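You operate a simulated robot arm through the tools that you are given. There is no shell and no other tool. Be economical: measure what you need, move in short steps, check, and stop when the job is done.

You are at the controls of a simulated robot arm. One attempt, no reset.

Task
Fetch the yellow roller shim and stand it on the purple test puck. Take the sample pack labelled "DRY" from the top of the coil bench and leave it on the shelf of the crating table. Put the spacer marked "5" from the top of the coil bench on the shelf of the unit table and the spacer labelled "7" on top of the spare relay there. Put the yellow wax tin on the shelf of the crating table. Press the pad test key three times. Open the top chest drawer, take the green parts tin from the open top of the red chest and leave it on top of the white pack, then shut the drawer. Any order will do. Set down upright: yellow roller shim, sample pack.

The check looks at the end state, three seconds after you hand in, the way a careful person would. Anything else that was tipped, shoved, dropped, spilled or broken makes it a failure.

Robot
A 7-joint arm with a two-finger parallel gripper on a trunk, on a base that drives. Base frame: it is fixed to the floor where the robot stands at the start and does not move with it; the origin is under the middle of the robot, x ahead of it, y to its left, z up; the surface under the hand at the start is at about z = 86. Units: cm, rad, N and s.
With the tool pointing down near the work surface it reaches from about 28 to 72 cm from the robot's upright axis, wherever it stands. Its first joint turns from -2.897 to 2.897 rad. Places, roughly: green parts tin (7x7x6 cm) [-290, -1190, 120]; pad test key [160, -700, 90]; purple test puck [75, 50, 75]; shelf of the crating table [80, -340, 30]; shelf of the unit table [-120, 0, 30]; spacer [100, 100, 100]; spare relay [100, 75, 100]; top chest drawer [-290, -1210, 110]; white pack [-300, -950, 75]; yellow roller shim [50, 0, 100]; yellow wax tin (12x10x4 cm) [50, -360, 80]. Payload 3.43 kg.
The TCP is the grasp point between the finger pads, 3.4 cm short of the fingertips. In the tool frame z runs along the fingers and y along their closing line. The gripper opens to 12.8 cm. The fingers are 2.4 cm wide and 1.2 cm thick; the gripper's body (4.8 by 13 cm) begins 9.6 cm behind the TCP.
Orientation is told as [roll, pitch, yaw] about the base's x, y, z axes, in that order, counted from this pose: with the fingers straight down and closing along the base's y, the tool's x points along the base's -x, its y along +y and its z along -z.

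Tools
- The arm moves only by the tool apply_moves. Its argument "deltas" is a list of rows, each an object of numbers (a shift or turn left out is 0, a gripper value left out holds the last): "ax", "ay", "az": the turn, a rotation vector about the tool's x, y, z in rad; "x", "y", "z": the shift along the tool's x, y, z in cm; "gripper": the gripper command, from -1 (shut) to 1 (fully open), values between in proportion. In form: [{"ax": .., "ay": .., "az": .., "x": .., "y": .., "z": .., "gripper": ..}, ...]. A call has 1 to 8 rows; each row shifts and turns the commanded pose from where the row before left it, along the tool's axes as they then stand. Each row takes 0.2 s and may step no farther than 5 cm and 0.15 rad from the row before; otherwise, or with a gripper value out of range, the whole call is refused. A pose out of reach is approached as far as the arm can. The call stops where the force on the tool passes 40 N (or 10 N more than at its start, if that is more) or the arm is blocked; 0.2 s more then pass. The fingers move at their own pace (about 10.8 cm/s each) and stop on an object; they squeeze with about 27 N. The grip force told is the motor's: it shows also when the fingers shut on nothing. Time passes only in rows, and 0.2 s behind the last, so rows that do not move let the fingers close. The reply holds the time, the measured pose of the TCP, the force on the tool along the base axes, the opening and the grip force, in the units named above and with some noise, with the torque about the TCP (base axes, N m) and any sound that the robot's microphone picked up, and new pictures: "pictures" is both (left out), scene, wrist or none.
- Cameras (640 x 400 px; columns grow to the right, rows downward): "scene" is now at [-0.87, 13.98, 143.5]; the picture's right is [0.11, -0.99, 0.00], its down [-0.55, -0.06, -0.83] and it looks along [0.83, 0.09, -0.55] (base axes); focal length 251 px, centre (320, 200). "wrist" rides on the gripper at [7.6, -1.1, -16] in the tool frame; the picture's right is [0.15, 0.99, 0.00], its down [-0.88, 0.13, -0.46] and it looks along [-0.45, 0.07, 0.89] (tool axes); focal length 234 px, centre (320, 200). There is no depth. A picture from a camera that has moved, and an enlarged one, comes with that camera's place and axes in the base frame and with its lens. The place of the scene camera against the robot may be out by one fixed shift of up to 2.5 cm in any direction.
- raise_lower(by): slides the trunk up (or, below 0, down) by that many cm; the arm and the scene camera ride with it, the base frame stays. It gives what a move gives, with no picture.
- steer(legs): drives the robot by 1 to 6 legs, each [ahead, left, turn to the left] in cm, cm and rad, along the robot's own axes; the way and the turn of a leg run together, so that a leg with both is an arc; at most 150 cm and 3.142 rad a leg. The arm and the cameras ride along, it lands a little off, and it stops where it bumps. It gives what a move gives, and a new picture of the scene camera.
- aim_head(pan, tilt): turns the head with the scene camera to pan (to the left, within 1.501 rad either way) and tilt (down, from -0.506 to 1.204), counted from straight ahead of the robot. It gives what a move gives, and a new picture of the scene camera.
- zoom(camera, box): a new picture of the part [left, top, right, bottom] of that camera's present view, enlarged. No time passes.
- finish_job(): hands the job in; it is judged then, once.

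Work in short steps. Places have to be worked out from the pictures, the camera data and where the tool is seen: move nearer, look again, correct. Check each grasp and each placing, and mend what went wrong. You have 217 turns and 260 pictures in all, those below and enlarged ones among them. Open the gripper and draw the arm clear of the work before you hand the job in, unless the task says otherwise; then end with one line.

The tools are called after ">>>" as a command line: name --argument value ..., lists and objects as JSON in quotes. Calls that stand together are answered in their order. apply_moves: Moves the arm, as the interface text tells. Its arguments: {"type":"object","properties":{"deltas":{"type":"array"},"pictures":{"type":"string","enum":["both","scene","wrist","none"]}},"required":["deltas"]} The other tools are called the same way: raise_lower (by) slides the trunk up or down; steer (legs) drives the base; aim_head (pan, tilt) turns the head that bears the scene camera; zoom (camera, box) takes an enlarged picture of a part of a camera's view; finish_job () hands the job in.

At the start:

```text
time_s: 0.0
position: [42.26, -3.58, 115.66]
tool_rot: [0.0, -0.001, 0.0]
wrist_force: [-0.2, -0.6, -0.4]
wrist_torque: [-0.01, -0.01, -0.03]
finger_gap: 12.78
finger_force: 0.1
trunk travel left (down, up): [-15.0, 17.4]
robot x, y, heading: [-0.16, -0.32, 0.001]
head pan, tilt: [0.113, 0.586]
```

scene: 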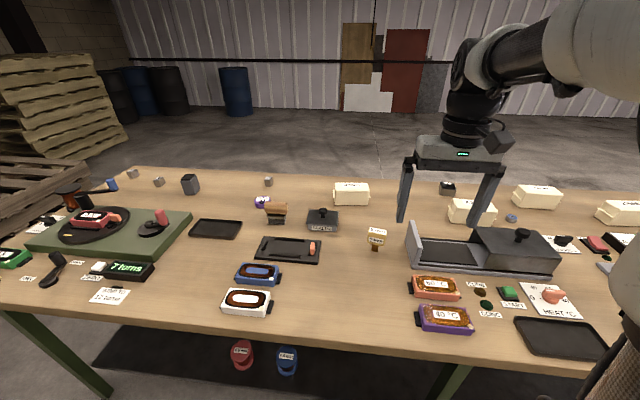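
wrist: 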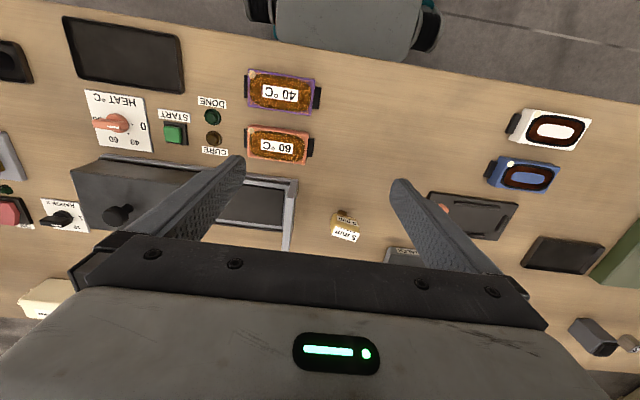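

The bench is crowded, so I'll zoom in on both halves of the scene view to read the labels.

>>> zoom --camera "scene" --box '[0, 160, 320, 360]'

>>> zoom --camera "scene" --box '[240, 160, 460, 300]'

>>> zoom --camera "scene" --box '[400, 160, 640, 360]'

```text
2.00 times, centred on (160, 260) of scene
camera zoom: at [-0.87, 13.98, 143.5], right [0.11, -0.99, 0.0], down [-0.55, -0.06, -0.83], along [0.83, 0.09, -0.55], focal length 502 px, centre (640, 80)
```

zoom: 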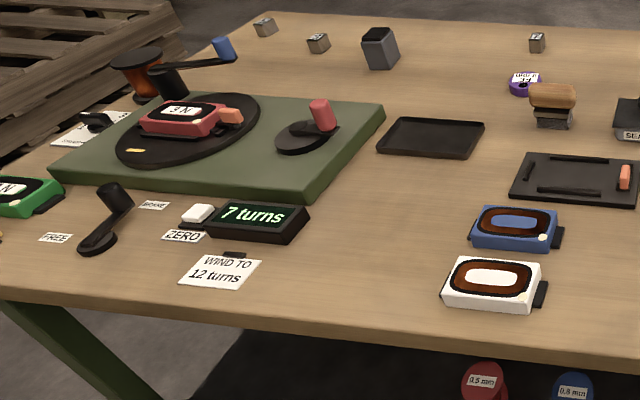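

```text
2.86 times, centred on (350, 230) of scene
camera zoom: at [-0.87, 13.98, 143.5], right [0.11, -0.99, 0.0], down [-0.55, -0.06, -0.83], along [0.83, 0.09, -0.55], focal length 717 px, centre (234, 114)
```

zoom: 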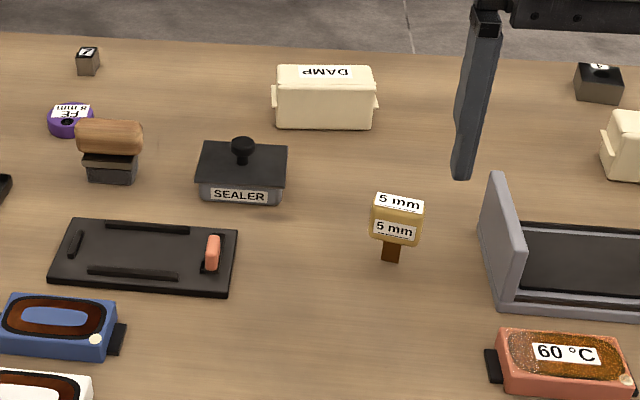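

```text
2.00 times, centred on (520, 260) of scene
camera zoom: at [-0.87, 13.98, 143.5], right [0.11, -0.99, 0.0], down [-0.55, -0.06, -0.83], along [0.83, 0.09, -0.55], focal length 502 px, centre (-80, 80)
```

zoom: 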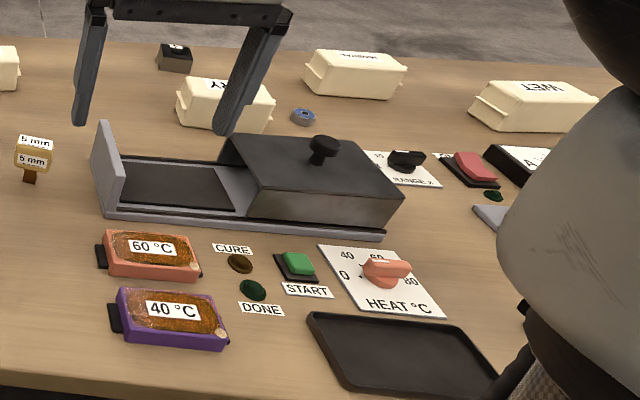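

Next I'll zoom in on the small cubes at the back to tell the spacers apart, and on the likely DRY pack.

>>> zoom --camera "scene" --box '[120, 160, 216, 220]'

>>> zoom --camera "scene" --box '[240, 165, 304, 225]'

>>> zoom --camera "scene" --box '[420, 170, 580, 250]'

>>> zoom --camera "scene" --box '[350, 220, 400, 260]'

```text
6.67 times, centred on (168, 190) of scene
camera zoom: at [-0.87, 13.98, 143.5], right [0.11, -0.99, 0.0], down [-0.55, -0.06, -0.83], along [0.83, 0.09, -0.55], focal length 1672 px, centre (1333, 267)
```

zoom: 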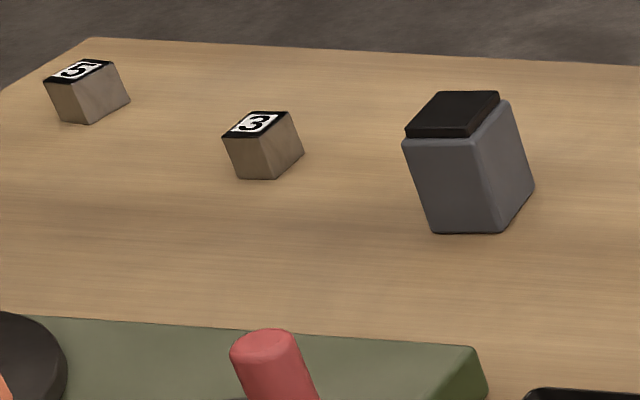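

```text
6.67 times, centred on (272, 195) of scene
camera zoom: at [-0.87, 13.98, 143.5], right [0.11, -0.99, 0.0], down [-0.55, -0.06, -0.83], along [0.83, 0.09, -0.55], focal length 1672 px, centre (640, 233)
```

zoom: 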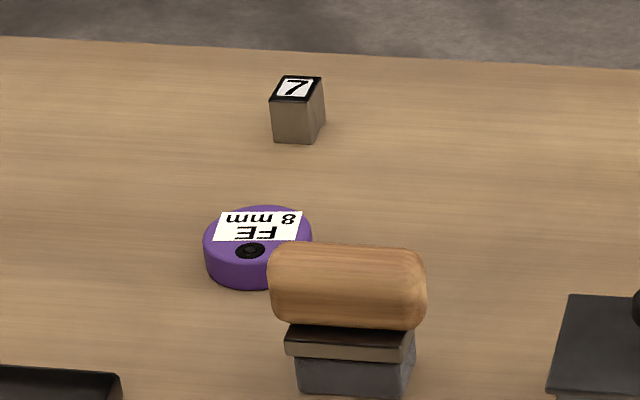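

```text
4.00 times, centred on (500, 210) of scene
camera zoom: at [-0.87, 13.98, 143.5], right [0.11, -0.99, 0.0], down [-0.55, -0.06, -0.83], along [0.83, 0.09, -0.55], focal length 1003 px, centre (-400, 160)
```

zoom: 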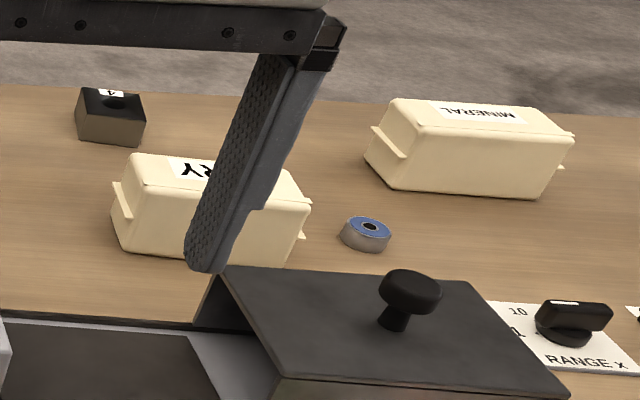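

```text
10.00 times, centred on (375, 240) of scene
camera zoom: at [-0.87, 13.98, 143.5], right [0.11, -0.99, 0.0], down [-0.55, -0.06, -0.83], along [0.83, 0.09, -0.55], focal length 2508 px, centre (-230, -200)
```

zoom: 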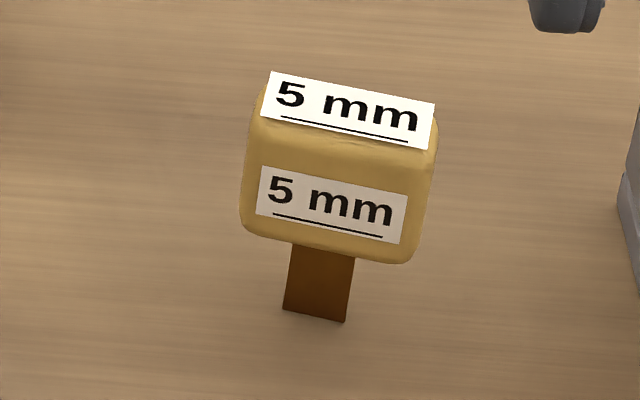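

The purple puck, the spare relay (dark grey block), spacers 5, 3 and 7, DRY, and the 5 mm shim are all identified. From the wrist view the shim is near (61, 5). I'll hover over it and look.

>>> apply_moves --deltas '[{"x": -4, "y": 2}, {"x": -4, "y": 2}, {"x": -4, "y": 2}, {"x": -4, "y": 2}]' --pictures "both"

>>> zoom --camera "wrist" --box '[200, 50, 440, 250]'

```text
time_s: 1.0
position: [58.33, 4.43, 115.66]
tool_rot: [-0.002, 0.001, -0.001]
wrist_force: [-0.3, -0.3, -0.3]
wrist_torque: [0.02, -0.04, 0.0]
finger_gap: 12.78
finger_force: 0.1
trunk travel left (down, up): [-15.0, 17.4]
robot x, y, heading: [-0.05, 0.23, 0.002]
head pan, tilt: [0.113, 0.586]
camera scene: at [-0.86, 13.97, 143.5], right [0.11, -0.99, 0.0], down [-0.55, -0.06, -0.83], along [0.83, 0.09, -0.55], focal length 251 px, centre (320, 200)
camera wrist: at [50.73, 3.26, 131.64], right [-0.15, 0.99, 0.0], down [0.88, 0.13, 0.45], along [0.45, 0.07, -0.89], focal length 234 px, centre (320, 200)
```

scene: 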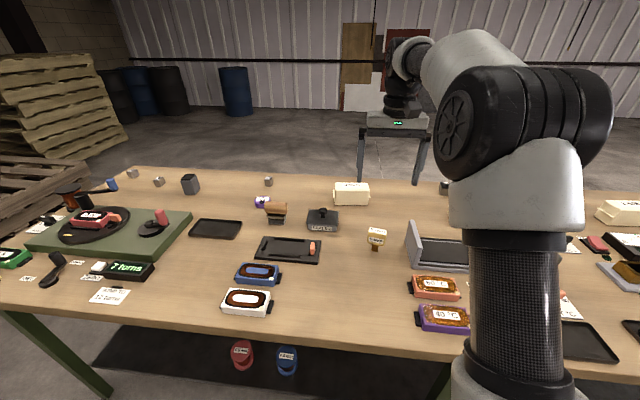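
wrist: 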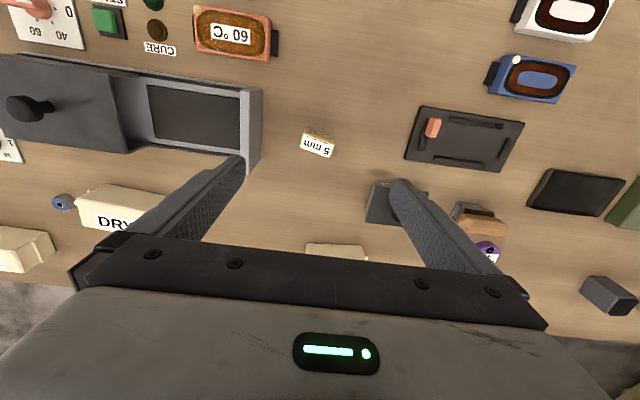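

```text
2.00 times, centred on (320, 150) of wrist
camera zoom: at [50.73, 3.26, 131.64], right [-0.15, 0.99, 0.0], down [0.88, 0.13, 0.45], along [0.45, 0.07, -0.89], focal length 468 px, centre (320, 300)
```

zoom: 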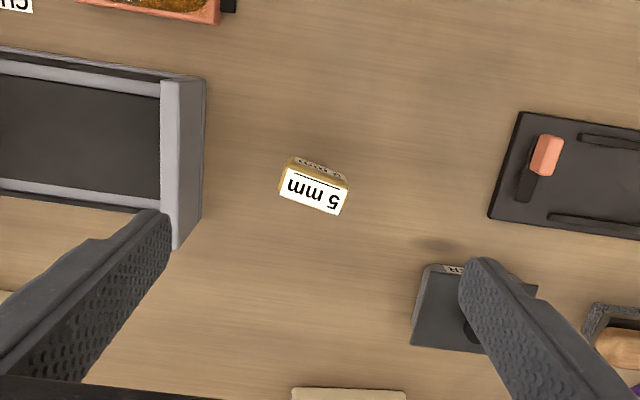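

The shim top is near (59.6, 4.1, 95) and turned slightly. I'll narrow the opening to clear the furnace wall, line up the yaw and go partway down.

>>> apply_moves --deltas '[{"x": -0.6, "y": -0.3, "z": 4, "az": 0.11, "gripper": 0.25}, {"z": 4}, {"z": 4}, {"z": 2}, {}]' --pictures "wrist"

```text
time_s: 2.2
position: [58.79, 4.05, 101.75]
tool_rot: [0.0, -0.002, -0.108]
wrist_force: [0.8, 0.0, 0.9]
wrist_torque: [0.02, -0.01, -0.03]
finger_gap: 8.01
finger_force: 0.1
trunk travel left (down, up): [-15.0, 17.4]
robot x, y, heading: [0.02, -0.32, 0.0]
head pan, tilt: [0.113, 0.586]
camera wrist: at [51.13, 3.74, 117.73], right [-0.04, 1.0, 0.0], down [0.89, 0.03, 0.46], along [0.46, 0.02, -0.89], focal length 234 px, centre (320, 200)
```

wrist: 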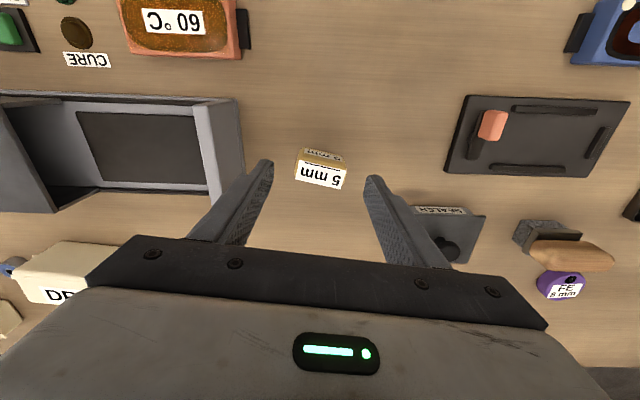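

The shim top is at about (59.5, 4.2, 95.6), and it's turned about 0.13 rad further. I'll align, descend to z = 94 and close.

>>> apply_moves --deltas '[{"x": -0.68, "y": 0.2, "z": 2}, {"az": 0.13, "z": 2.7}, {"z": 3}, {"gripper": -1}, {}, {}]' --pictures "wrist"

```text
time_s: 3.6
position: [59.49, 4.38, 93.86]
tool_rot: [0.001, -0.001, -0.241]
wrist_force: [-0.6, 0.7, 0.8]
wrist_torque: [0.01, -0.01, -0.02]
finger_gap: 5.55
finger_force: 26.8
trunk travel left (down, up): [-15.0, 17.4]
robot x, y, heading: [0.26, -0.08, -0.006]
head pan, tilt: [0.113, 0.586]
camera wrist: at [51.89, 5.07, 109.97], right [0.09, 1.0, 0.0], down [0.89, -0.08, 0.46], along [0.45, -0.04, -0.89], focal length 234 px, centre (320, 200)
```

wrist: 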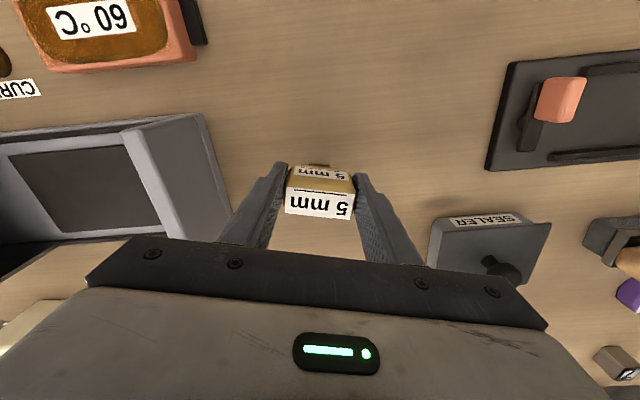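

The grip is solid at 5.55 cm. The puck is near (82, 48), which is out of reach from here, so I'll lift and drive left and a little ahead.

>>> apply_moves --deltas '[{"z": -4}, {"z": -5}, {"z": -5}, {"z": -5}, {"z": -2}]' --pictures "none"

>>> steer --legs '[[0, 45, 0], [12, 0, 0]]'

```text
time_s: 4.8
position: [59.53, 4.25, 115.22]
tool_rot: [0.0, -0.001, -0.24]
wrist_force: [-0.3, -0.7, -0.3]
wrist_torque: [0.02, -0.01, 0.01]
finger_gap: 5.53
finger_force: 27.2
trunk travel left (down, up): [-15.0, 17.4]
robot x, y, heading: [-0.04, 0.0, -0.001]
head pan, tilt: [0.113, 0.586]
```

```text
time_s: 10.4
position: [67.32, 48.73, 114.77]
tool_rot: [-0.002, 0.005, -0.238]
wrist_force: [-0.1, 0.2, 0.1]
wrist_torque: [0.01, 0.02, 0.0]
finger_gap: 5.53
finger_force: 26.8
trunk travel left (down, up): [-15.0, 17.4]
robot x, y, heading: [7.6, 44.68, 0.004]
head pan, tilt: [0.113, 0.586]
stopped in leg 2: the robot was blocked; the commanded pose is now the measured one
camera scene: at [6.79, 58.53, 143.5], right [0.11, -0.99, 0.0], down [-0.55, -0.06, -0.83], along [0.83, 0.09, -0.55], focal length 251 px, centre (320, 200)
```

scene: 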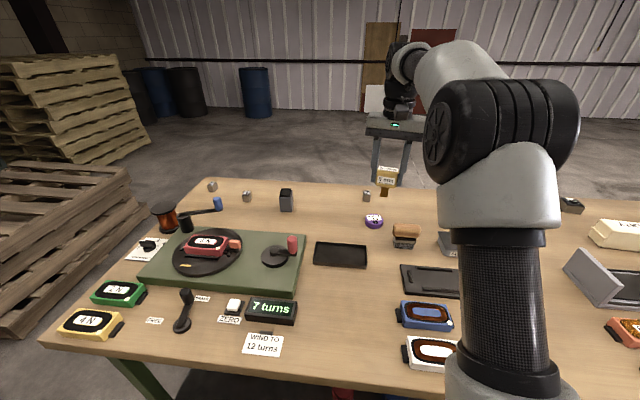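

The base stops against the table at x = 7.6. The back-row items (spacers, relay, puck) are easier from behind the table, so I'll check whether there's room around its ends.

>>> aim_head --pan -0.9 --tilt 0.4

>>> aim_head --pan 0.9 --tilt 0.4

```text
time_s: 11.7
position: [67.39, 48.72, 114.93]
tool_rot: [-0.003, 0.006, -0.241]
wrist_force: [0.4, 0.1, 0.7]
wrist_torque: [-0.01, 0.01, 0.0]
finger_gap: 5.55
finger_force: 27.4
trunk travel left (down, up): [-15.0, 17.4]
robot x, y, heading: [7.88, 44.62, -0.002]
head pan, tilt: [-0.901, 0.4]
camera scene: at [3.69, 50.27, 145.19], right [-0.78, -0.62, 0.0], down [-0.24, 0.3, -0.92], along [0.57, -0.72, -0.39], focal length 251 px, centre (320, 200)
```

scene: 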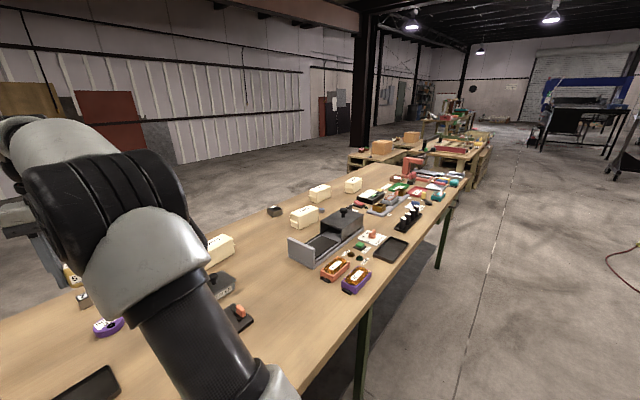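

```text
time_s: 13.5
position: [67.11, 48.67, 114.72]
tool_rot: [-0.002, 0.006, -0.241]
wrist_force: [0.5, 0.0, -1.9]
wrist_torque: [-0.01, -0.01, -0.02]
finger_gap: 5.49
finger_force: 27.4
trunk travel left (down, up): [-15.0, 17.4]
robot x, y, heading: [7.76, 44.51, -0.001]
head pan, tilt: [0.901, 0.4]
camera scene: at [3.69, 64.78, 145.19], right [0.78, -0.62, 0.0], down [-0.24, -0.3, -0.92], along [0.57, 0.72, -0.39], focal length 251 px, centre (320, 200)
```

scene: 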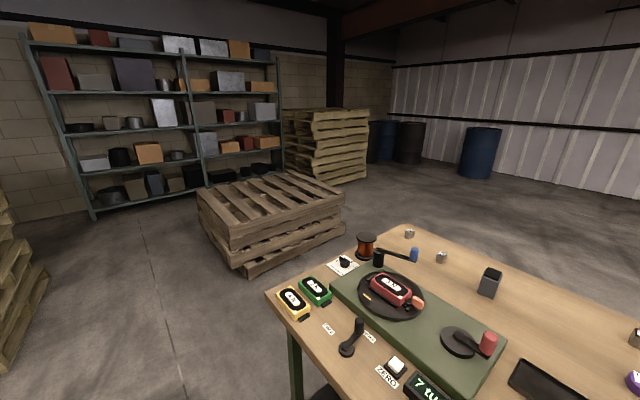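

There's a gap of about 110 cm between the table's left end and the pallet, so I'll drive around that way carrying the shim high.

>>> steer --legs '[[-5, 0, 0], [0, 138, 0], [140, 0, 0]]'

>>> steer --legs '[[0, 0, -3.14], [0, 125, 0]]'

>>> aim_head --pan 0.2 --tilt 0.7

```text
time_s: 19.8
position: [62.05, 95.02, 114.67]
tool_rot: [-0.001, 0.006, -0.25]
wrist_force: [0.9, 1.1, -1.0]
wrist_torque: [0.03, 0.0, 0.0]
finger_gap: 5.54
finger_force: 27.2
trunk travel left (down, up): [-15.0, 17.4]
robot x, y, heading: [2.49, 91.68, -0.015]
head pan, tilt: [0.901, 0.4]
stopped in leg 2: the robot was blocked; the commanded pose is now the measured one
camera scene: at [-1.2, 111.69, 145.19], right [0.78, -0.63, 0.0], down [-0.25, -0.3, -0.92], along [0.58, 0.71, -0.39], focal length 251 px, centre (320, 200)
```

scene: 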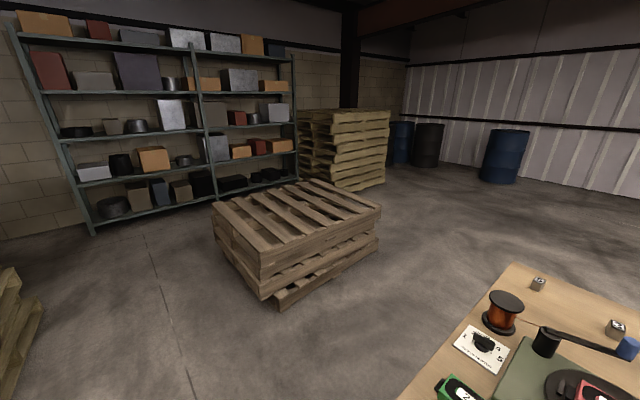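

```text
time_s: 21.7
position: [61.38, 83.23, 114.67]
tool_rot: [0.0, 0.006, -0.451]
wrist_force: [-0.1, 1.1, 0.2]
wrist_torque: [-0.04, 0.0, 0.0]
finger_gap: 5.53
finger_force: 27.0
trunk travel left (down, up): [-15.0, 17.4]
robot x, y, heading: [1.99, 91.45, -0.21]
head pan, tilt: [0.901, 0.4]
stopped in leg 1: the robot was blocked; the commanded pose is now the measured one
camera scene: at [2.83, 111.98, 145.19], right [0.63, -0.77, 0.0], down [-0.3, -0.25, -0.92], along [0.71, 0.58, -0.39], focal length 251 px, centre (320, 200)
```

scene: 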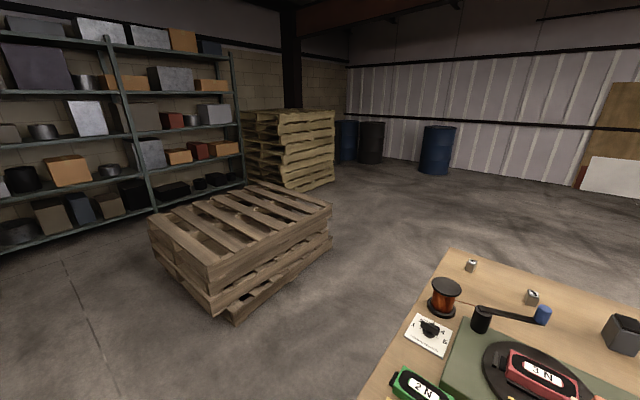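

```text
time_s: 22.7
position: [61.35, 83.18, 114.73]
tool_rot: [0.001, 0.007, -0.452]
wrist_force: [0.3, -0.3, -0.5]
wrist_torque: [-0.01, -0.02, 0.01]
finger_gap: 5.5
finger_force: 26.9
trunk travel left (down, up): [-15.0, 17.4]
robot x, y, heading: [2.49, 91.36, -0.214]
head pan, tilt: [0.201, 0.7]
camera scene: at [4.16, 106.0, 142.51], right [-0.01, -1.0, 0.0], down [-0.64, 0.01, -0.77], along [0.77, -0.01, -0.64], focal length 251 px, centre (320, 200)
```

scene: 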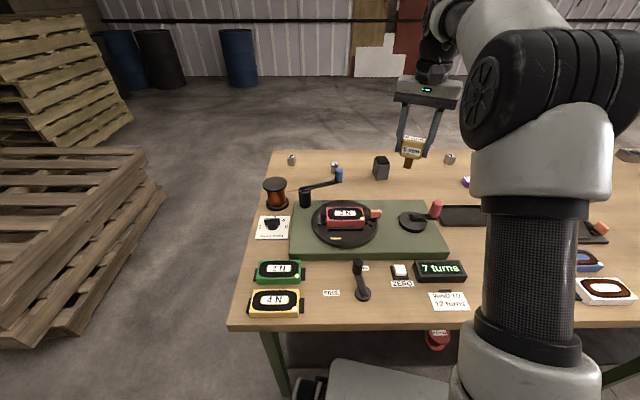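

The base extends under the table and its corner met the leg. I'll back off, straighten up, then go around.

>>> steer --legs '[[-32, 0, 0], [0, 0, 0.21], [0, 97, 0]]'

```text
time_s: 35.0
position: [30.05, 200.55, 114.65]
tool_rot: [-0.001, 0.008, -0.227]
wrist_force: [0.3, 0.1, -1.4]
wrist_torque: [0.04, -0.02, 0.01]
finger_gap: 5.48
finger_force: 26.9
trunk travel left (down, up): [-15.0, 17.4]
robot x, y, heading: [-29.73, 195.62, 0.015]
head pan, tilt: [0.201, 0.7]
camera scene: at [-31.07, 210.34, 142.51], right [0.21, -0.98, 0.0], down [-0.63, -0.14, -0.76], along [0.75, 0.16, -0.64], focal length 251 px, centre (320, 200)
```

scene: 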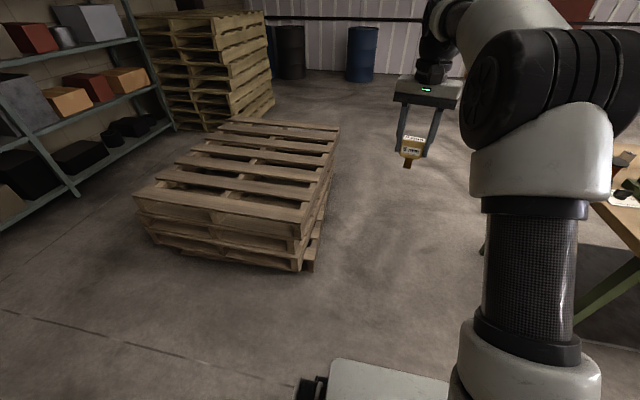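

The pallet edge is at y ≈ 235 and the table end at y ≈ 126. I'll centre in the gap and drive through, then turn right by half a turn.

>>> steer --legs '[[0, -13, -0.015], [95, 0, 0], [95, 0, 0], [0, 0, -1.57], [0, 0, -1.57]]'

```text
time_s: 53.8
position: [101.29, 176.66, 114.71]
tool_rot: [0.001, 0.007, 2.91]
wrist_force: [-0.5, 0.6, -1.0]
wrist_torque: [0.03, 0.01, -0.02]
finger_gap: 5.51
finger_force: 26.6
trunk travel left (down, up): [-15.0, 17.4]
robot x, y, heading: [160.5, 181.24, -3.134]
head pan, tilt: [0.201, 0.7]
camera scene: at [161.03, 164.69, 142.5], right [-0.21, 0.98, 0.0], down [0.63, 0.13, -0.76], along [-0.75, -0.16, -0.64], focal length 251 px, centre (320, 200)
```

scene: 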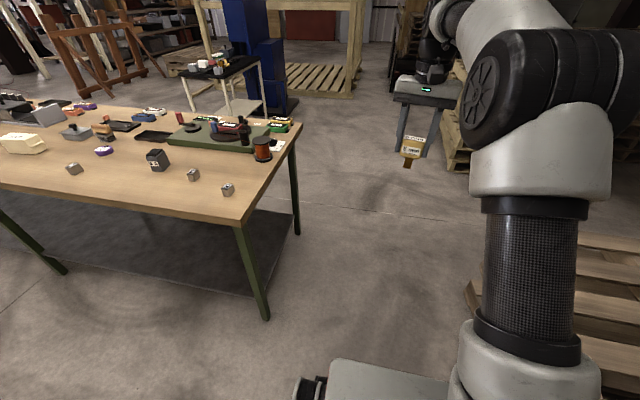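

I'm behind the table now. I'll strafe left (toward -y) to y ≈ 55, then close in to x ≈ 140.

>>> steer --legs '[[0, 126, 0], [20, 0, 0]]'

>>> zoom --camera "wrist" --box '[0, 0, 640, 400]'

```text
time_s: 67.3
position: [81.67, 51.14, 114.7]
tool_rot: [0.001, 0.008, 2.902]
wrist_force: [0.3, -0.2, -1.3]
wrist_torque: [0.01, 0.0, -0.01]
finger_gap: 5.5
finger_force: 26.9
trunk travel left (down, up): [-15.0, 17.4]
robot x, y, heading: [140.93, 55.07, 3.135]
head pan, tilt: [0.201, 0.7]
camera scene: at [141.21, 38.64, 142.5], right [-0.2, 0.98, 0.0], down [0.63, 0.13, -0.76], along [-0.75, -0.15, -0.64], focal length 251 px, centre (320, 200)
```

scene: 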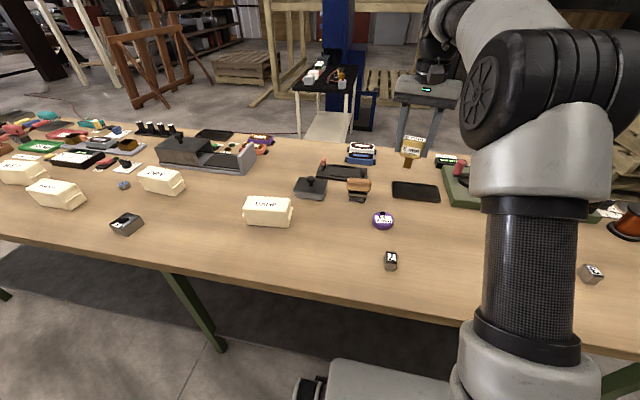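

```text
1.00 times, centred on (320, 200) of wrist (not enlarged: the box is as wide or as high as the picture)
camera zoom: at [89.19, 50.44, 130.77], right [-0.09, -1.0, 0.0], down [-0.89, 0.08, 0.45], along [-0.45, 0.04, -0.89], focal length 234 px, centre (320, 200)
```

zoom: 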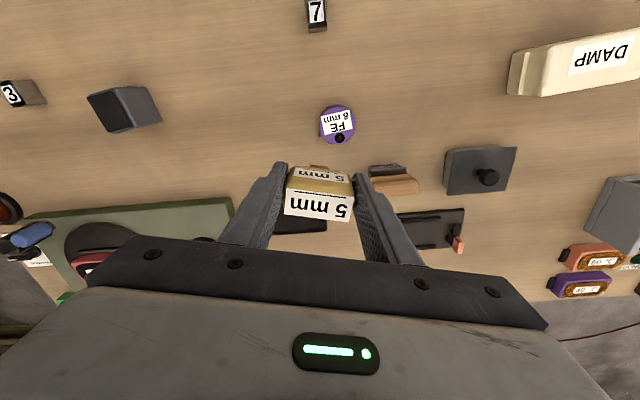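

The puck is at about (81.8, 47.9). I'll zoom in to see the dark spot on it and how the stem sits.

>>> zoom --camera "wrist" --box '[260, 90, 420, 230]'

>>> zoom --camera "scene" --box '[340, 170, 440, 240]'

```text
2.86 times, centred on (340, 160) of wrist
camera zoom: at [89.19, 50.44, 130.77], right [-0.09, -1.0, 0.0], down [-0.89, 0.08, 0.45], along [-0.45, 0.04, -0.89], focal length 669 px, centre (263, 314)
```

zoom: 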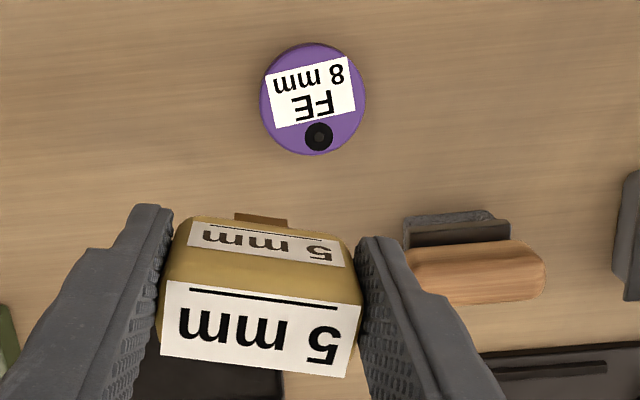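

```text
5.71 times, centred on (390, 205) of scene
camera zoom: at [141.21, 38.64, 142.5], right [-0.2, 0.98, 0.0], down [0.63, 0.13, -0.76], along [-0.75, -0.15, -0.64], focal length 1433 px, centre (-80, 171)
```

zoom: 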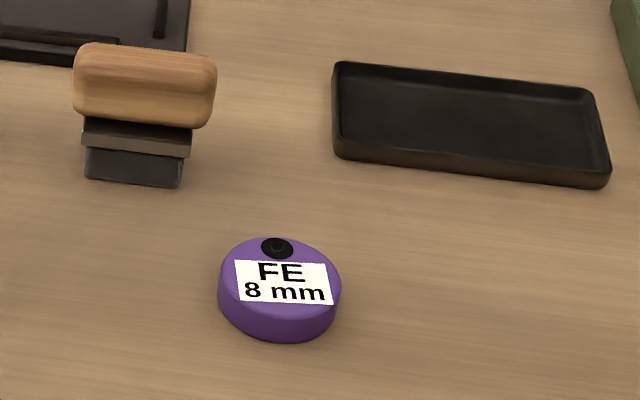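

The puck is about 6.9 cm across with its centre at (82.3, 47.9). I'll align above it and start down.

>>> apply_moves --deltas '[{"x": 1.45, "y": 2.95}, {"z": 4}, {"z": 4}, {"z": 4}, {"z": 4}]' --pictures "both"

```text
time_s: 68.5
position: [82.19, 47.72, 98.71]
tool_rot: [0.0, 0.008, 2.902]
wrist_force: [-0.7, 0.2, -0.9]
wrist_torque: [-0.02, -0.05, 0.0]
finger_gap: 5.53
finger_force: 26.8
trunk travel left (down, up): [-15.0, 17.4]
robot x, y, heading: [141.18, 55.17, 3.143]
head pan, tilt: [0.201, 0.7]
camera scene: at [141.21, 38.64, 142.51], right [-0.2, 0.98, 0.0], down [0.63, 0.13, -0.76], along [-0.75, -0.15, -0.64], focal length 251 px, centre (320, 200)
camera wrist: at [89.84, 47.21, 114.79], right [-0.09, -1.0, 0.0], down [-0.89, 0.08, 0.45], along [-0.45, 0.04, -0.89], focal length 234 px, centre (320, 200)
```

scene: 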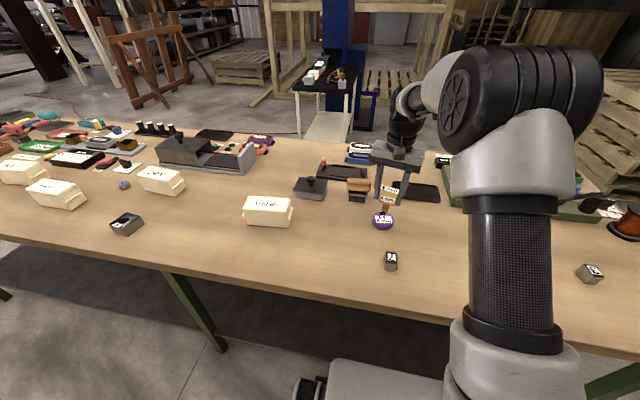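
wrist: 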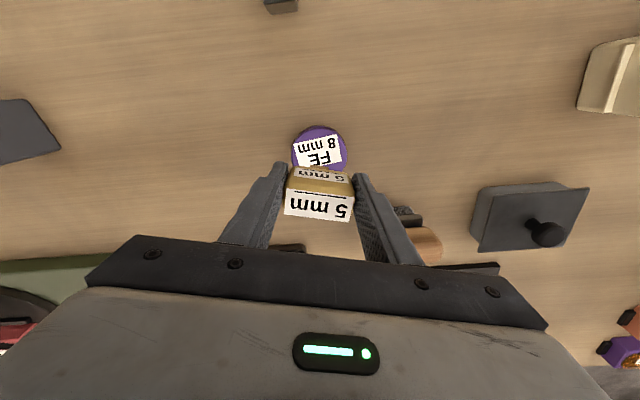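

Aligned laterally. I'll check close up with the scene camera before lowering.

>>> zoom --camera "scene" --box '[350, 160, 430, 240]'

>>> zoom --camera "wrist" --box '[270, 110, 370, 230]'

```text
5.00 times, centred on (390, 200) of scene
camera zoom: at [141.21, 38.64, 142.51], right [-0.2, 0.98, 0.0], down [0.63, 0.13, -0.76], along [-0.75, -0.15, -0.64], focal length 1254 px, centre (-30, 200)
```

zoom: 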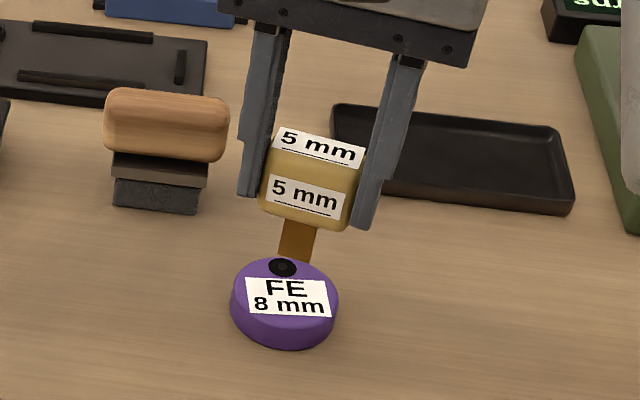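

```text
3.33 times, centred on (320, 170) of wrist
camera zoom: at [89.84, 47.21, 114.79], right [-0.09, -1.0, 0.0], down [-0.89, 0.08, 0.45], along [-0.45, 0.04, -0.89], focal length 781 px, centre (320, 300)
```

zoom: 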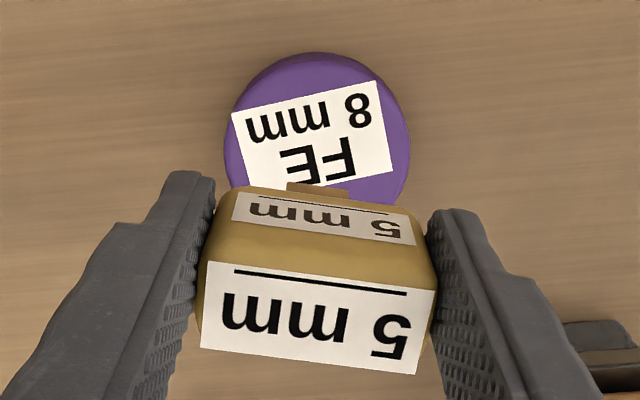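

Stem is over the puck within about 0.7 cm. I'll nudge slightly and lower in small steps until it touches.

>>> apply_moves --deltas '[{"x": 0.4, "y": 0.1, "z": 1}, {"z": 0.5}, {"z": 0.4}, {"z": 0.3}, {"z": 0.2}]' --pictures "none"

```text
time_s: 69.7
position: [82.74, 47.8, 96.36]
tool_rot: [-0.001, 0.007, 2.901]
wrist_force: [0.3, 0.7, -1.5]
wrist_torque: [0.0, -0.01, -0.04]
finger_gap: 5.49
finger_force: 26.9
trunk travel left (down, up): [-15.0, 17.4]
robot x, y, heading: [141.45, 55.26, 3.143]
head pan, tilt: [0.201, 0.7]
```

No contact yet, so I'll keep lowering.

>>> apply_moves --deltas '[{"z": 0.2}, {"z": 0.2}, {"z": 0.2}]' --pictures "none"

>>> zoom --camera "scene" --box '[350, 160, 430, 240]'

```text
time_s: 70.5
position: [82.82, 47.69, 96.13]
tool_rot: [0.002, 0.0, 2.904]
wrist_force: [1.9, 0.6, 23.9]
wrist_torque: [0.07, 0.0, -0.01]
finger_gap: 5.52
finger_force: 27.2
trunk travel left (down, up): [-15.0, 17.4]
robot x, y, heading: [141.5, 55.5, 3.142]
head pan, tilt: [0.201, 0.7]
```

```text
5.00 times, centred on (390, 200) of scene
camera zoom: at [141.41, 38.67, 142.55], right [-0.2, 0.98, 0.0], down [0.63, 0.13, -0.77], along [-0.75, -0.15, -0.64], focal length 1254 px, centre (-30, 200)
```

zoom: 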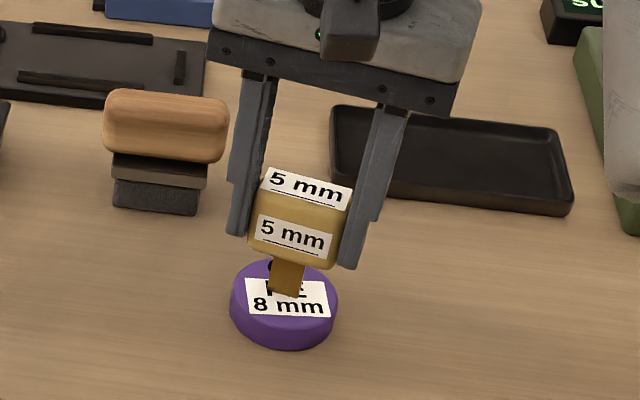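

Contact at 24 N with the stem centred on the puck. I'll relieve slightly, open a little, and lift away.

>>> apply_moves --deltas '[{"z": -0.35}, {"gripper": 0.1}, {"gripper": 0.25}, {"z": -2}, {"z": -4}, {"z": -5}, {"z": -5}]' --pictures "both"

>>> zoom --camera "scene" --box '[350, 160, 430, 240]'

```text
time_s: 72.1
position: [82.72, 47.76, 111.86]
tool_rot: [0.002, 0.007, 2.902]
wrist_force: [-0.3, 0.1, 0.5]
wrist_torque: [0.0, -0.01, -0.01]
finger_gap: 8.01
finger_force: 0.0
trunk travel left (down, up): [-15.0, 17.4]
robot x, y, heading: [140.96, 55.2, 3.14]
head pan, tilt: [0.201, 0.7]
camera scene: at [141.21, 38.64, 142.5], right [-0.2, 0.98, 0.0], down [0.63, 0.13, -0.77], along [-0.75, -0.15, -0.64], focal length 251 px, centre (320, 200)
camera wrist: at [90.34, 47.1, 127.89], right [-0.09, -1.0, 0.0], down [-0.89, 0.08, 0.45], along [-0.45, 0.04, -0.89], focal length 234 px, centre (320, 200)
```

scene: 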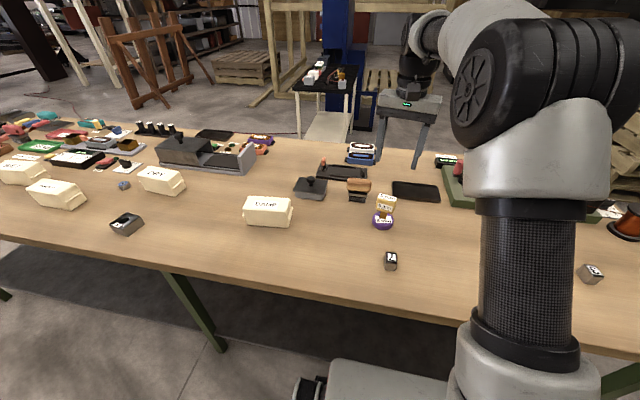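
wrist: 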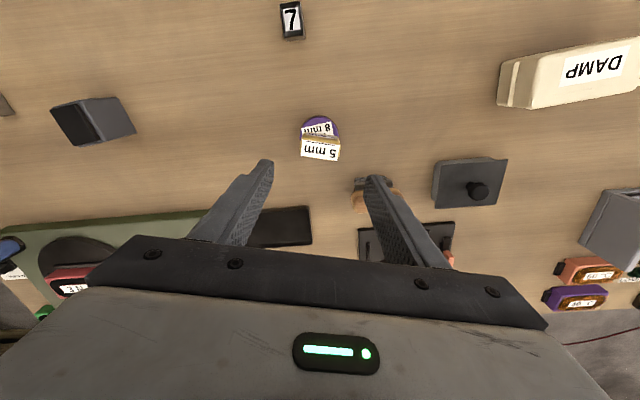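

```text
5.00 times, centred on (390, 200) of scene
camera zoom: at [141.21, 38.64, 142.5], right [-0.2, 0.98, 0.0], down [0.63, 0.13, -0.77], along [-0.75, -0.15, -0.64], focal length 1254 px, centre (-30, 200)
```

zoom: 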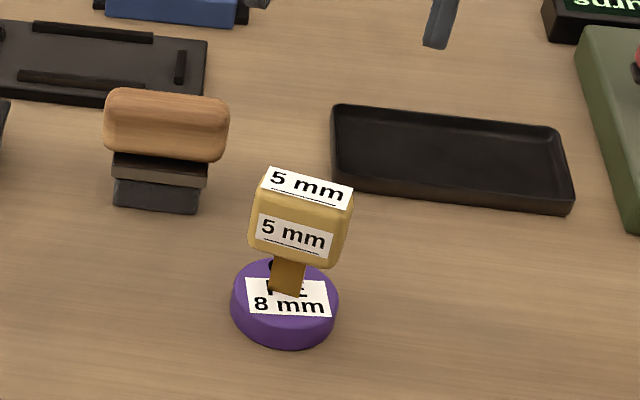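

The shim stands on the puck. Spacer 7 is at about (98, 50), so I'll move over it for a closer view.

>>> apply_moves --deltas '[{"x": 4.5, "y": -2}, {"x": 4.5, "y": -2}, {"x": 4.5, "y": -2, "gripper": 0.1}, {"z": 4}, {"z": 2}]' --pictures "wrist"

>>> zoom --camera "wrist" --box '[240, 60, 400, 200]'

```text
time_s: 73.3
position: [97.4, 50.46, 106.03]
tool_rot: [-0.001, 0.008, 2.903]
wrist_force: [1.0, 0.5, 0.3]
wrist_torque: [0.0, -0.01, 0.03]
finger_gap: 7.02
finger_force: 0.1
trunk travel left (down, up): [-15.0, 17.4]
robot x, y, heading: [141.53, 55.23, 3.143]
head pan, tilt: [0.201, 0.7]
camera wrist: at [104.86, 49.67, 122.17], right [-0.09, -1.0, 0.0], down [-0.89, 0.08, 0.45], along [-0.45, 0.04, -0.89], focal length 234 px, centre (320, 200)
```

wrist: 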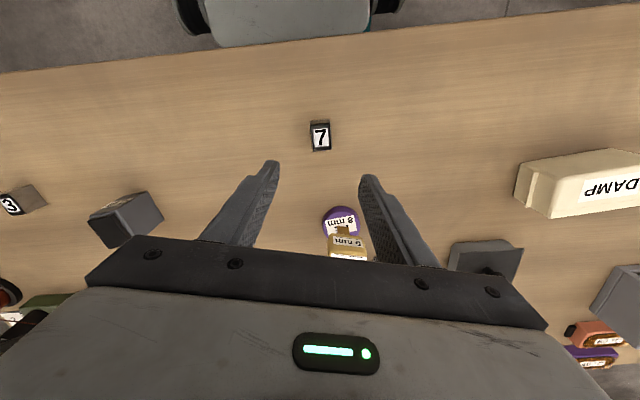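

```text
2.86 times, centred on (320, 130) of wrist
camera zoom: at [104.86, 49.67, 122.17], right [-0.09, -1.0, 0.0], down [-0.89, 0.08, 0.45], along [-0.45, 0.04, -0.89], focal length 669 px, centre (320, 400)
```

zoom: 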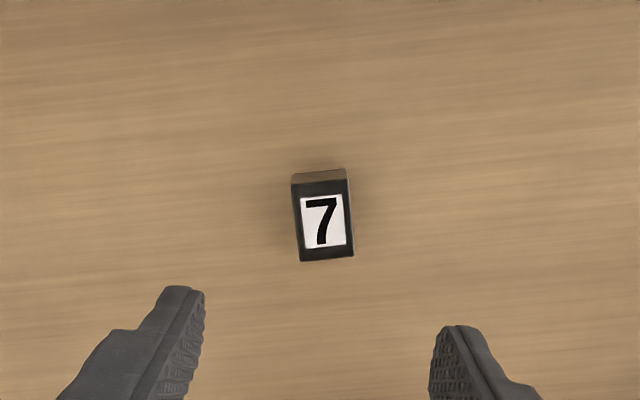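

Spacer 7: top centre is about (97.95, 50.05, 89.5), squared to the base axes. I'll square the gripper, descend to z ≈ 90 and grasp.

>>> apply_moves --deltas '[{"az": -0.12, "z": 3}, {"az": -0.12, "z": 3}, {"x": 0.55, "y": 0.4, "z": 3}, {"z": 3}, {"z": 3}, {"z": 1}]' --pictures "wrist"

```text
time_s: 74.7
position: [98.03, 49.97, 90.12]
tool_rot: [0.003, 0.006, -3.139]
wrist_force: [-0.1, -0.3, 0.0]
wrist_torque: [0.01, -0.06, 0.0]
finger_gap: 7.03
finger_force: 0.0
trunk travel left (down, up): [-15.0, 17.4]
robot x, y, heading: [141.07, 55.23, 3.139]
head pan, tilt: [0.201, 0.7]
camera wrist: at [105.56, 51.09, 106.18], right [0.15, -0.99, 0.0], down [-0.88, -0.13, 0.45], along [-0.45, -0.07, -0.89], focal length 234 px, centre (320, 200)
```

wrist: 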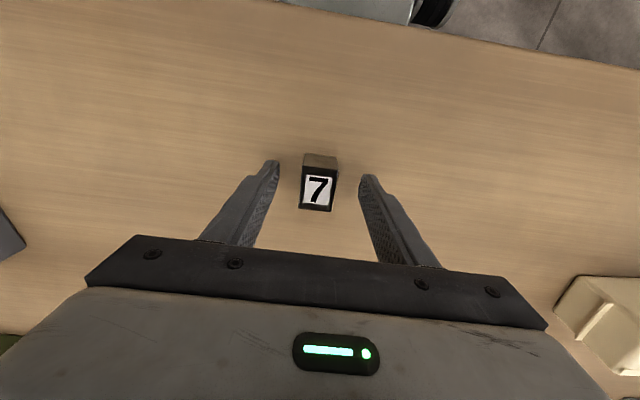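

Good alignment. Closing and lifting.

>>> apply_moves --deltas '[{"gripper": -1}, {}, {}, {"z": -4}, {"z": -4}, {"z": -4}, {"z": -4}, {"z": -2}]' --pictures "both"

>>> zoom --camera "scene" --box '[380, 100, 640, 300]'

```text
time_s: 76.5
position: [97.72, 50.03, 108.16]
tool_rot: [0.0, 0.006, -3.141]
wrist_force: [-0.3, 0.7, -1.1]
wrist_torque: [0.03, 0.01, 0.02]
finger_gap: 2.71
finger_force: 27.1
trunk travel left (down, up): [-15.0, 17.4]
robot x, y, heading: [141.38, 55.55, 3.136]
head pan, tilt: [0.201, 0.7]
camera scene: at [141.21, 38.64, 142.5], right [-0.2, 0.98, 0.0], down [0.63, 0.13, -0.76], along [-0.75, -0.15, -0.64], focal length 251 px, centre (320, 200)
camera wrist: at [105.21, 51.23, 124.18], right [0.15, -0.99, 0.0], down [-0.88, -0.13, 0.45], along [-0.44, -0.07, -0.89], focal length 234 px, centre (320, 200)
```

scene: 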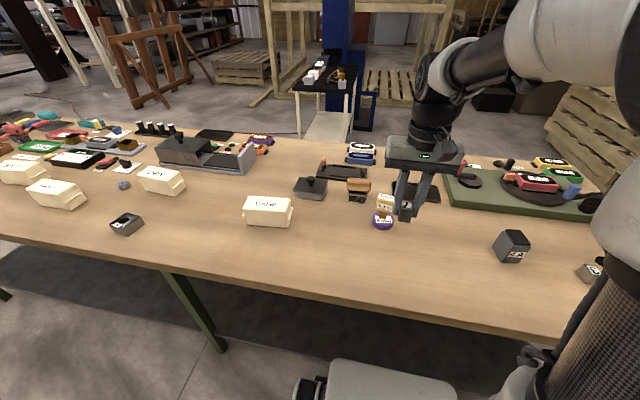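
wrist: 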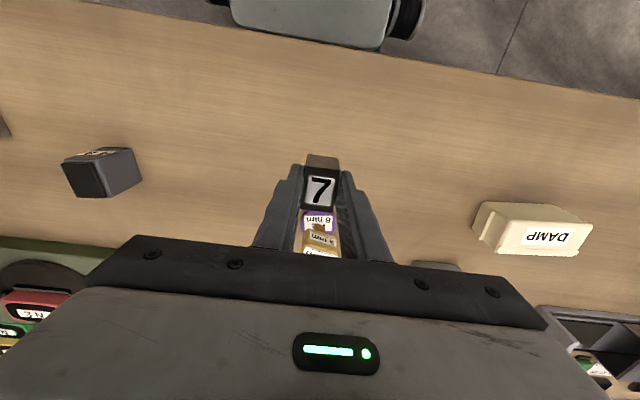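

```text
2.00 times, centred on (510, 200) of scene
camera zoom: at [141.21, 38.64, 142.5], right [-0.2, 0.98, 0.0], down [0.63, 0.13, -0.76], along [-0.75, -0.15, -0.64], focal length 502 px, centre (-60, 200)
```

zoom: 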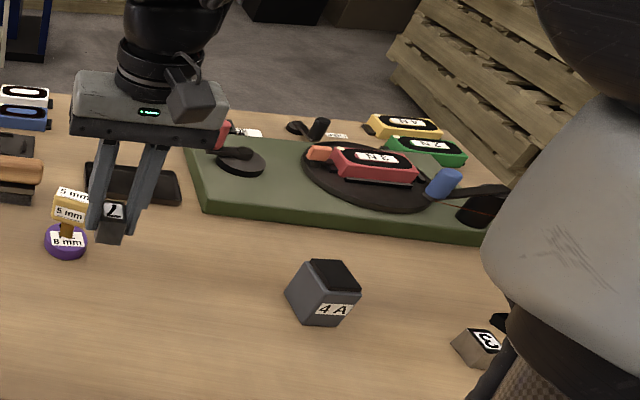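

Spacer 7 is held (2.71 cm). The relay ("4 A") top is near (88, 83), so I'll move near it and look.

>>> apply_moves --deltas '[{"y": -4.5, "x": -1.6}, {"y": -4.5, "x": -1.6}, {"y": -4.5, "x": -1.6}, {"y": -4.5, "x": -1.6}, {"y": -4.5, "x": -1.6}, {"y": -4.5, "x": -1.6}]' --pictures "wrist"

>>> zoom --camera "wrist" --box '[180, 60, 380, 240]'

```text
time_s: 77.9
position: [88.32, 77.14, 108.21]
tool_rot: [0.002, 0.008, -3.141]
wrist_force: [0.7, 0.0, -0.4]
wrist_torque: [0.03, 0.02, 0.01]
finger_gap: 2.73
finger_force: 27.3
trunk travel left (down, up): [-15.0, 17.4]
robot x, y, heading: [141.13, 55.17, 3.139]
head pan, tilt: [0.201, 0.7]
camera wrist: at [95.78, 78.36, 124.23], right [0.15, -0.99, 0.0], down [-0.88, -0.13, 0.45], along [-0.44, -0.07, -0.89], focal length 234 px, centre (320, 200)
```

wrist: 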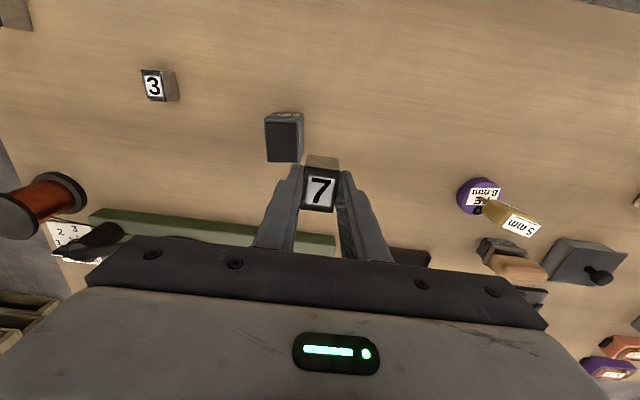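

```text
2.22 times, centred on (280, 150) of wrist
camera zoom: at [95.78, 78.36, 124.23], right [0.15, -0.99, 0.0], down [-0.88, -0.13, 0.45], along [-0.44, -0.07, -0.89], focal length 520 px, centre (409, 311)
```

zoom: 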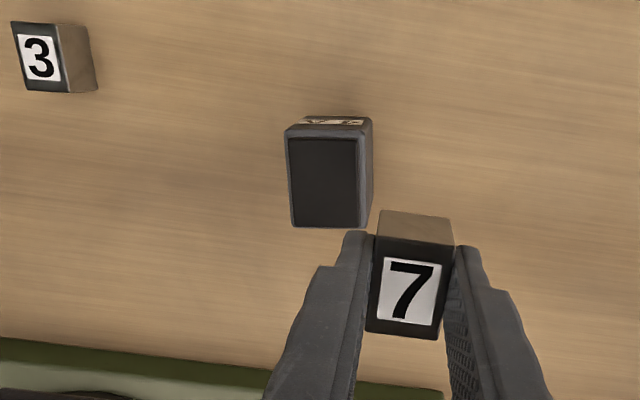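

Relay top centre is about (88.2, 82.2, 93.5). I'll align and lower toward TCP z ≈ 97.8.

>>> apply_moves --deltas '[{"y": -2.5}, {"y": -2.5, "x": -0.1}, {"z": 3}, {"z": 3}, {"z": 2.5}]' --pictures "both"

>>> zoom --camera "scene" --box '[440, 180, 580, 290]'

>>> zoom --camera "wrist" --box '[240, 90, 400, 230]'

```text
time_s: 79.1
position: [88.21, 81.97, 99.5]
tool_rot: [0.0, 0.004, -3.139]
wrist_force: [-0.2, -0.1, -0.4]
wrist_torque: [-0.01, 0.03, -0.03]
finger_gap: 2.73
finger_force: 26.9
trunk travel left (down, up): [-15.0, 17.4]
robot x, y, heading: [141.02, 55.22, 3.142]
head pan, tilt: [0.201, 0.7]
camera scene: at [141.21, 38.64, 142.51], right [-0.2, 0.98, 0.0], down [0.63, 0.13, -0.76], along [-0.75, -0.15, -0.64], focal length 251 px, centre (320, 200)
camera wrist: at [95.74, 83.18, 115.57], right [0.15, -0.99, 0.0], down [-0.88, -0.13, 0.45], along [-0.45, -0.07, -0.89], focal length 234 px, centre (320, 200)
```

scene: 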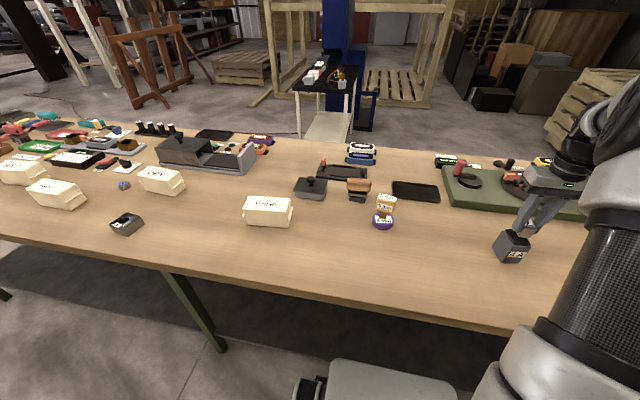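
wrist: 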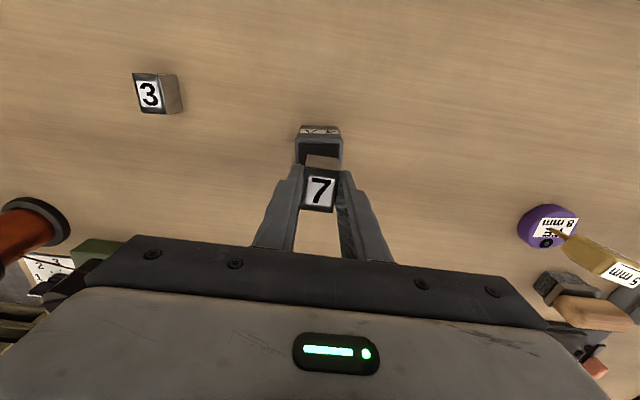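

```text
3.64 times, centred on (510, 235) of scene
camera zoom: at [141.21, 38.64, 142.51], right [-0.2, 0.98, 0.0], down [0.63, 0.13, -0.76], along [-0.75, -0.15, -0.64], focal length 912 px, centre (-371, 73)
```

zoom: 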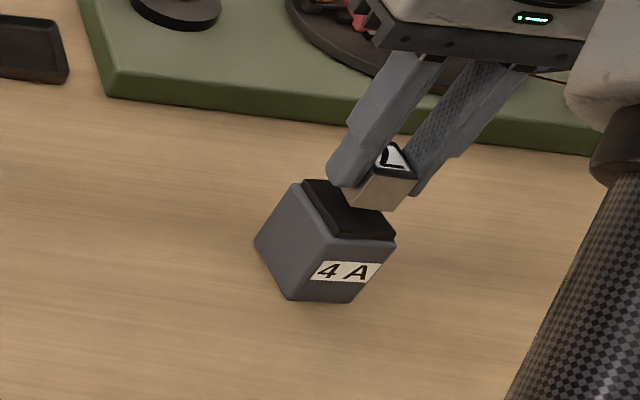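

```text
2.86 times, centred on (320, 160) of wrist
camera zoom: at [95.74, 83.18, 115.57], right [0.15, -0.99, 0.0], down [-0.88, -0.13, 0.45], along [-0.45, -0.07, -0.89], focal length 669 px, centre (320, 314)
```

zoom: 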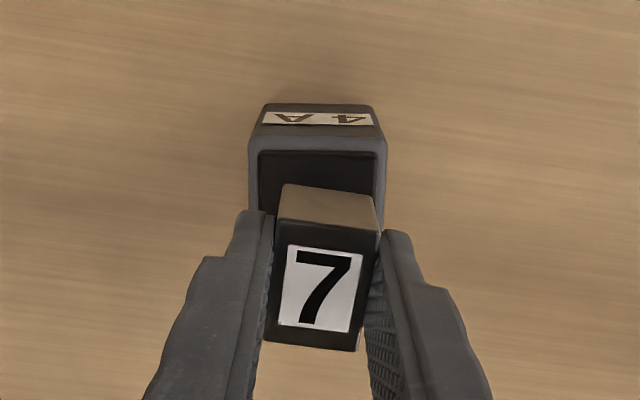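

Alignment looks good. Lowering gently to contact.

>>> apply_moves --deltas '[{"z": 1.0, "x": -0.2}, {"z": 0.4}, {"z": 0.2}, {"z": 0.2}, {"z": 0.2}]' --pictures "none"

```text
time_s: 80.3
position: [87.98, 81.94, 97.95]
tool_rot: [-0.001, 0.001, -3.141]
wrist_force: [0.7, 1.0, 21.6]
wrist_torque: [-0.04, -0.27, 0.01]
finger_gap: 2.74
finger_force: 26.9
trunk travel left (down, up): [-15.0, 17.4]
robot x, y, heading: [141.32, 54.98, 3.143]
head pan, tilt: [0.201, 0.7]
```

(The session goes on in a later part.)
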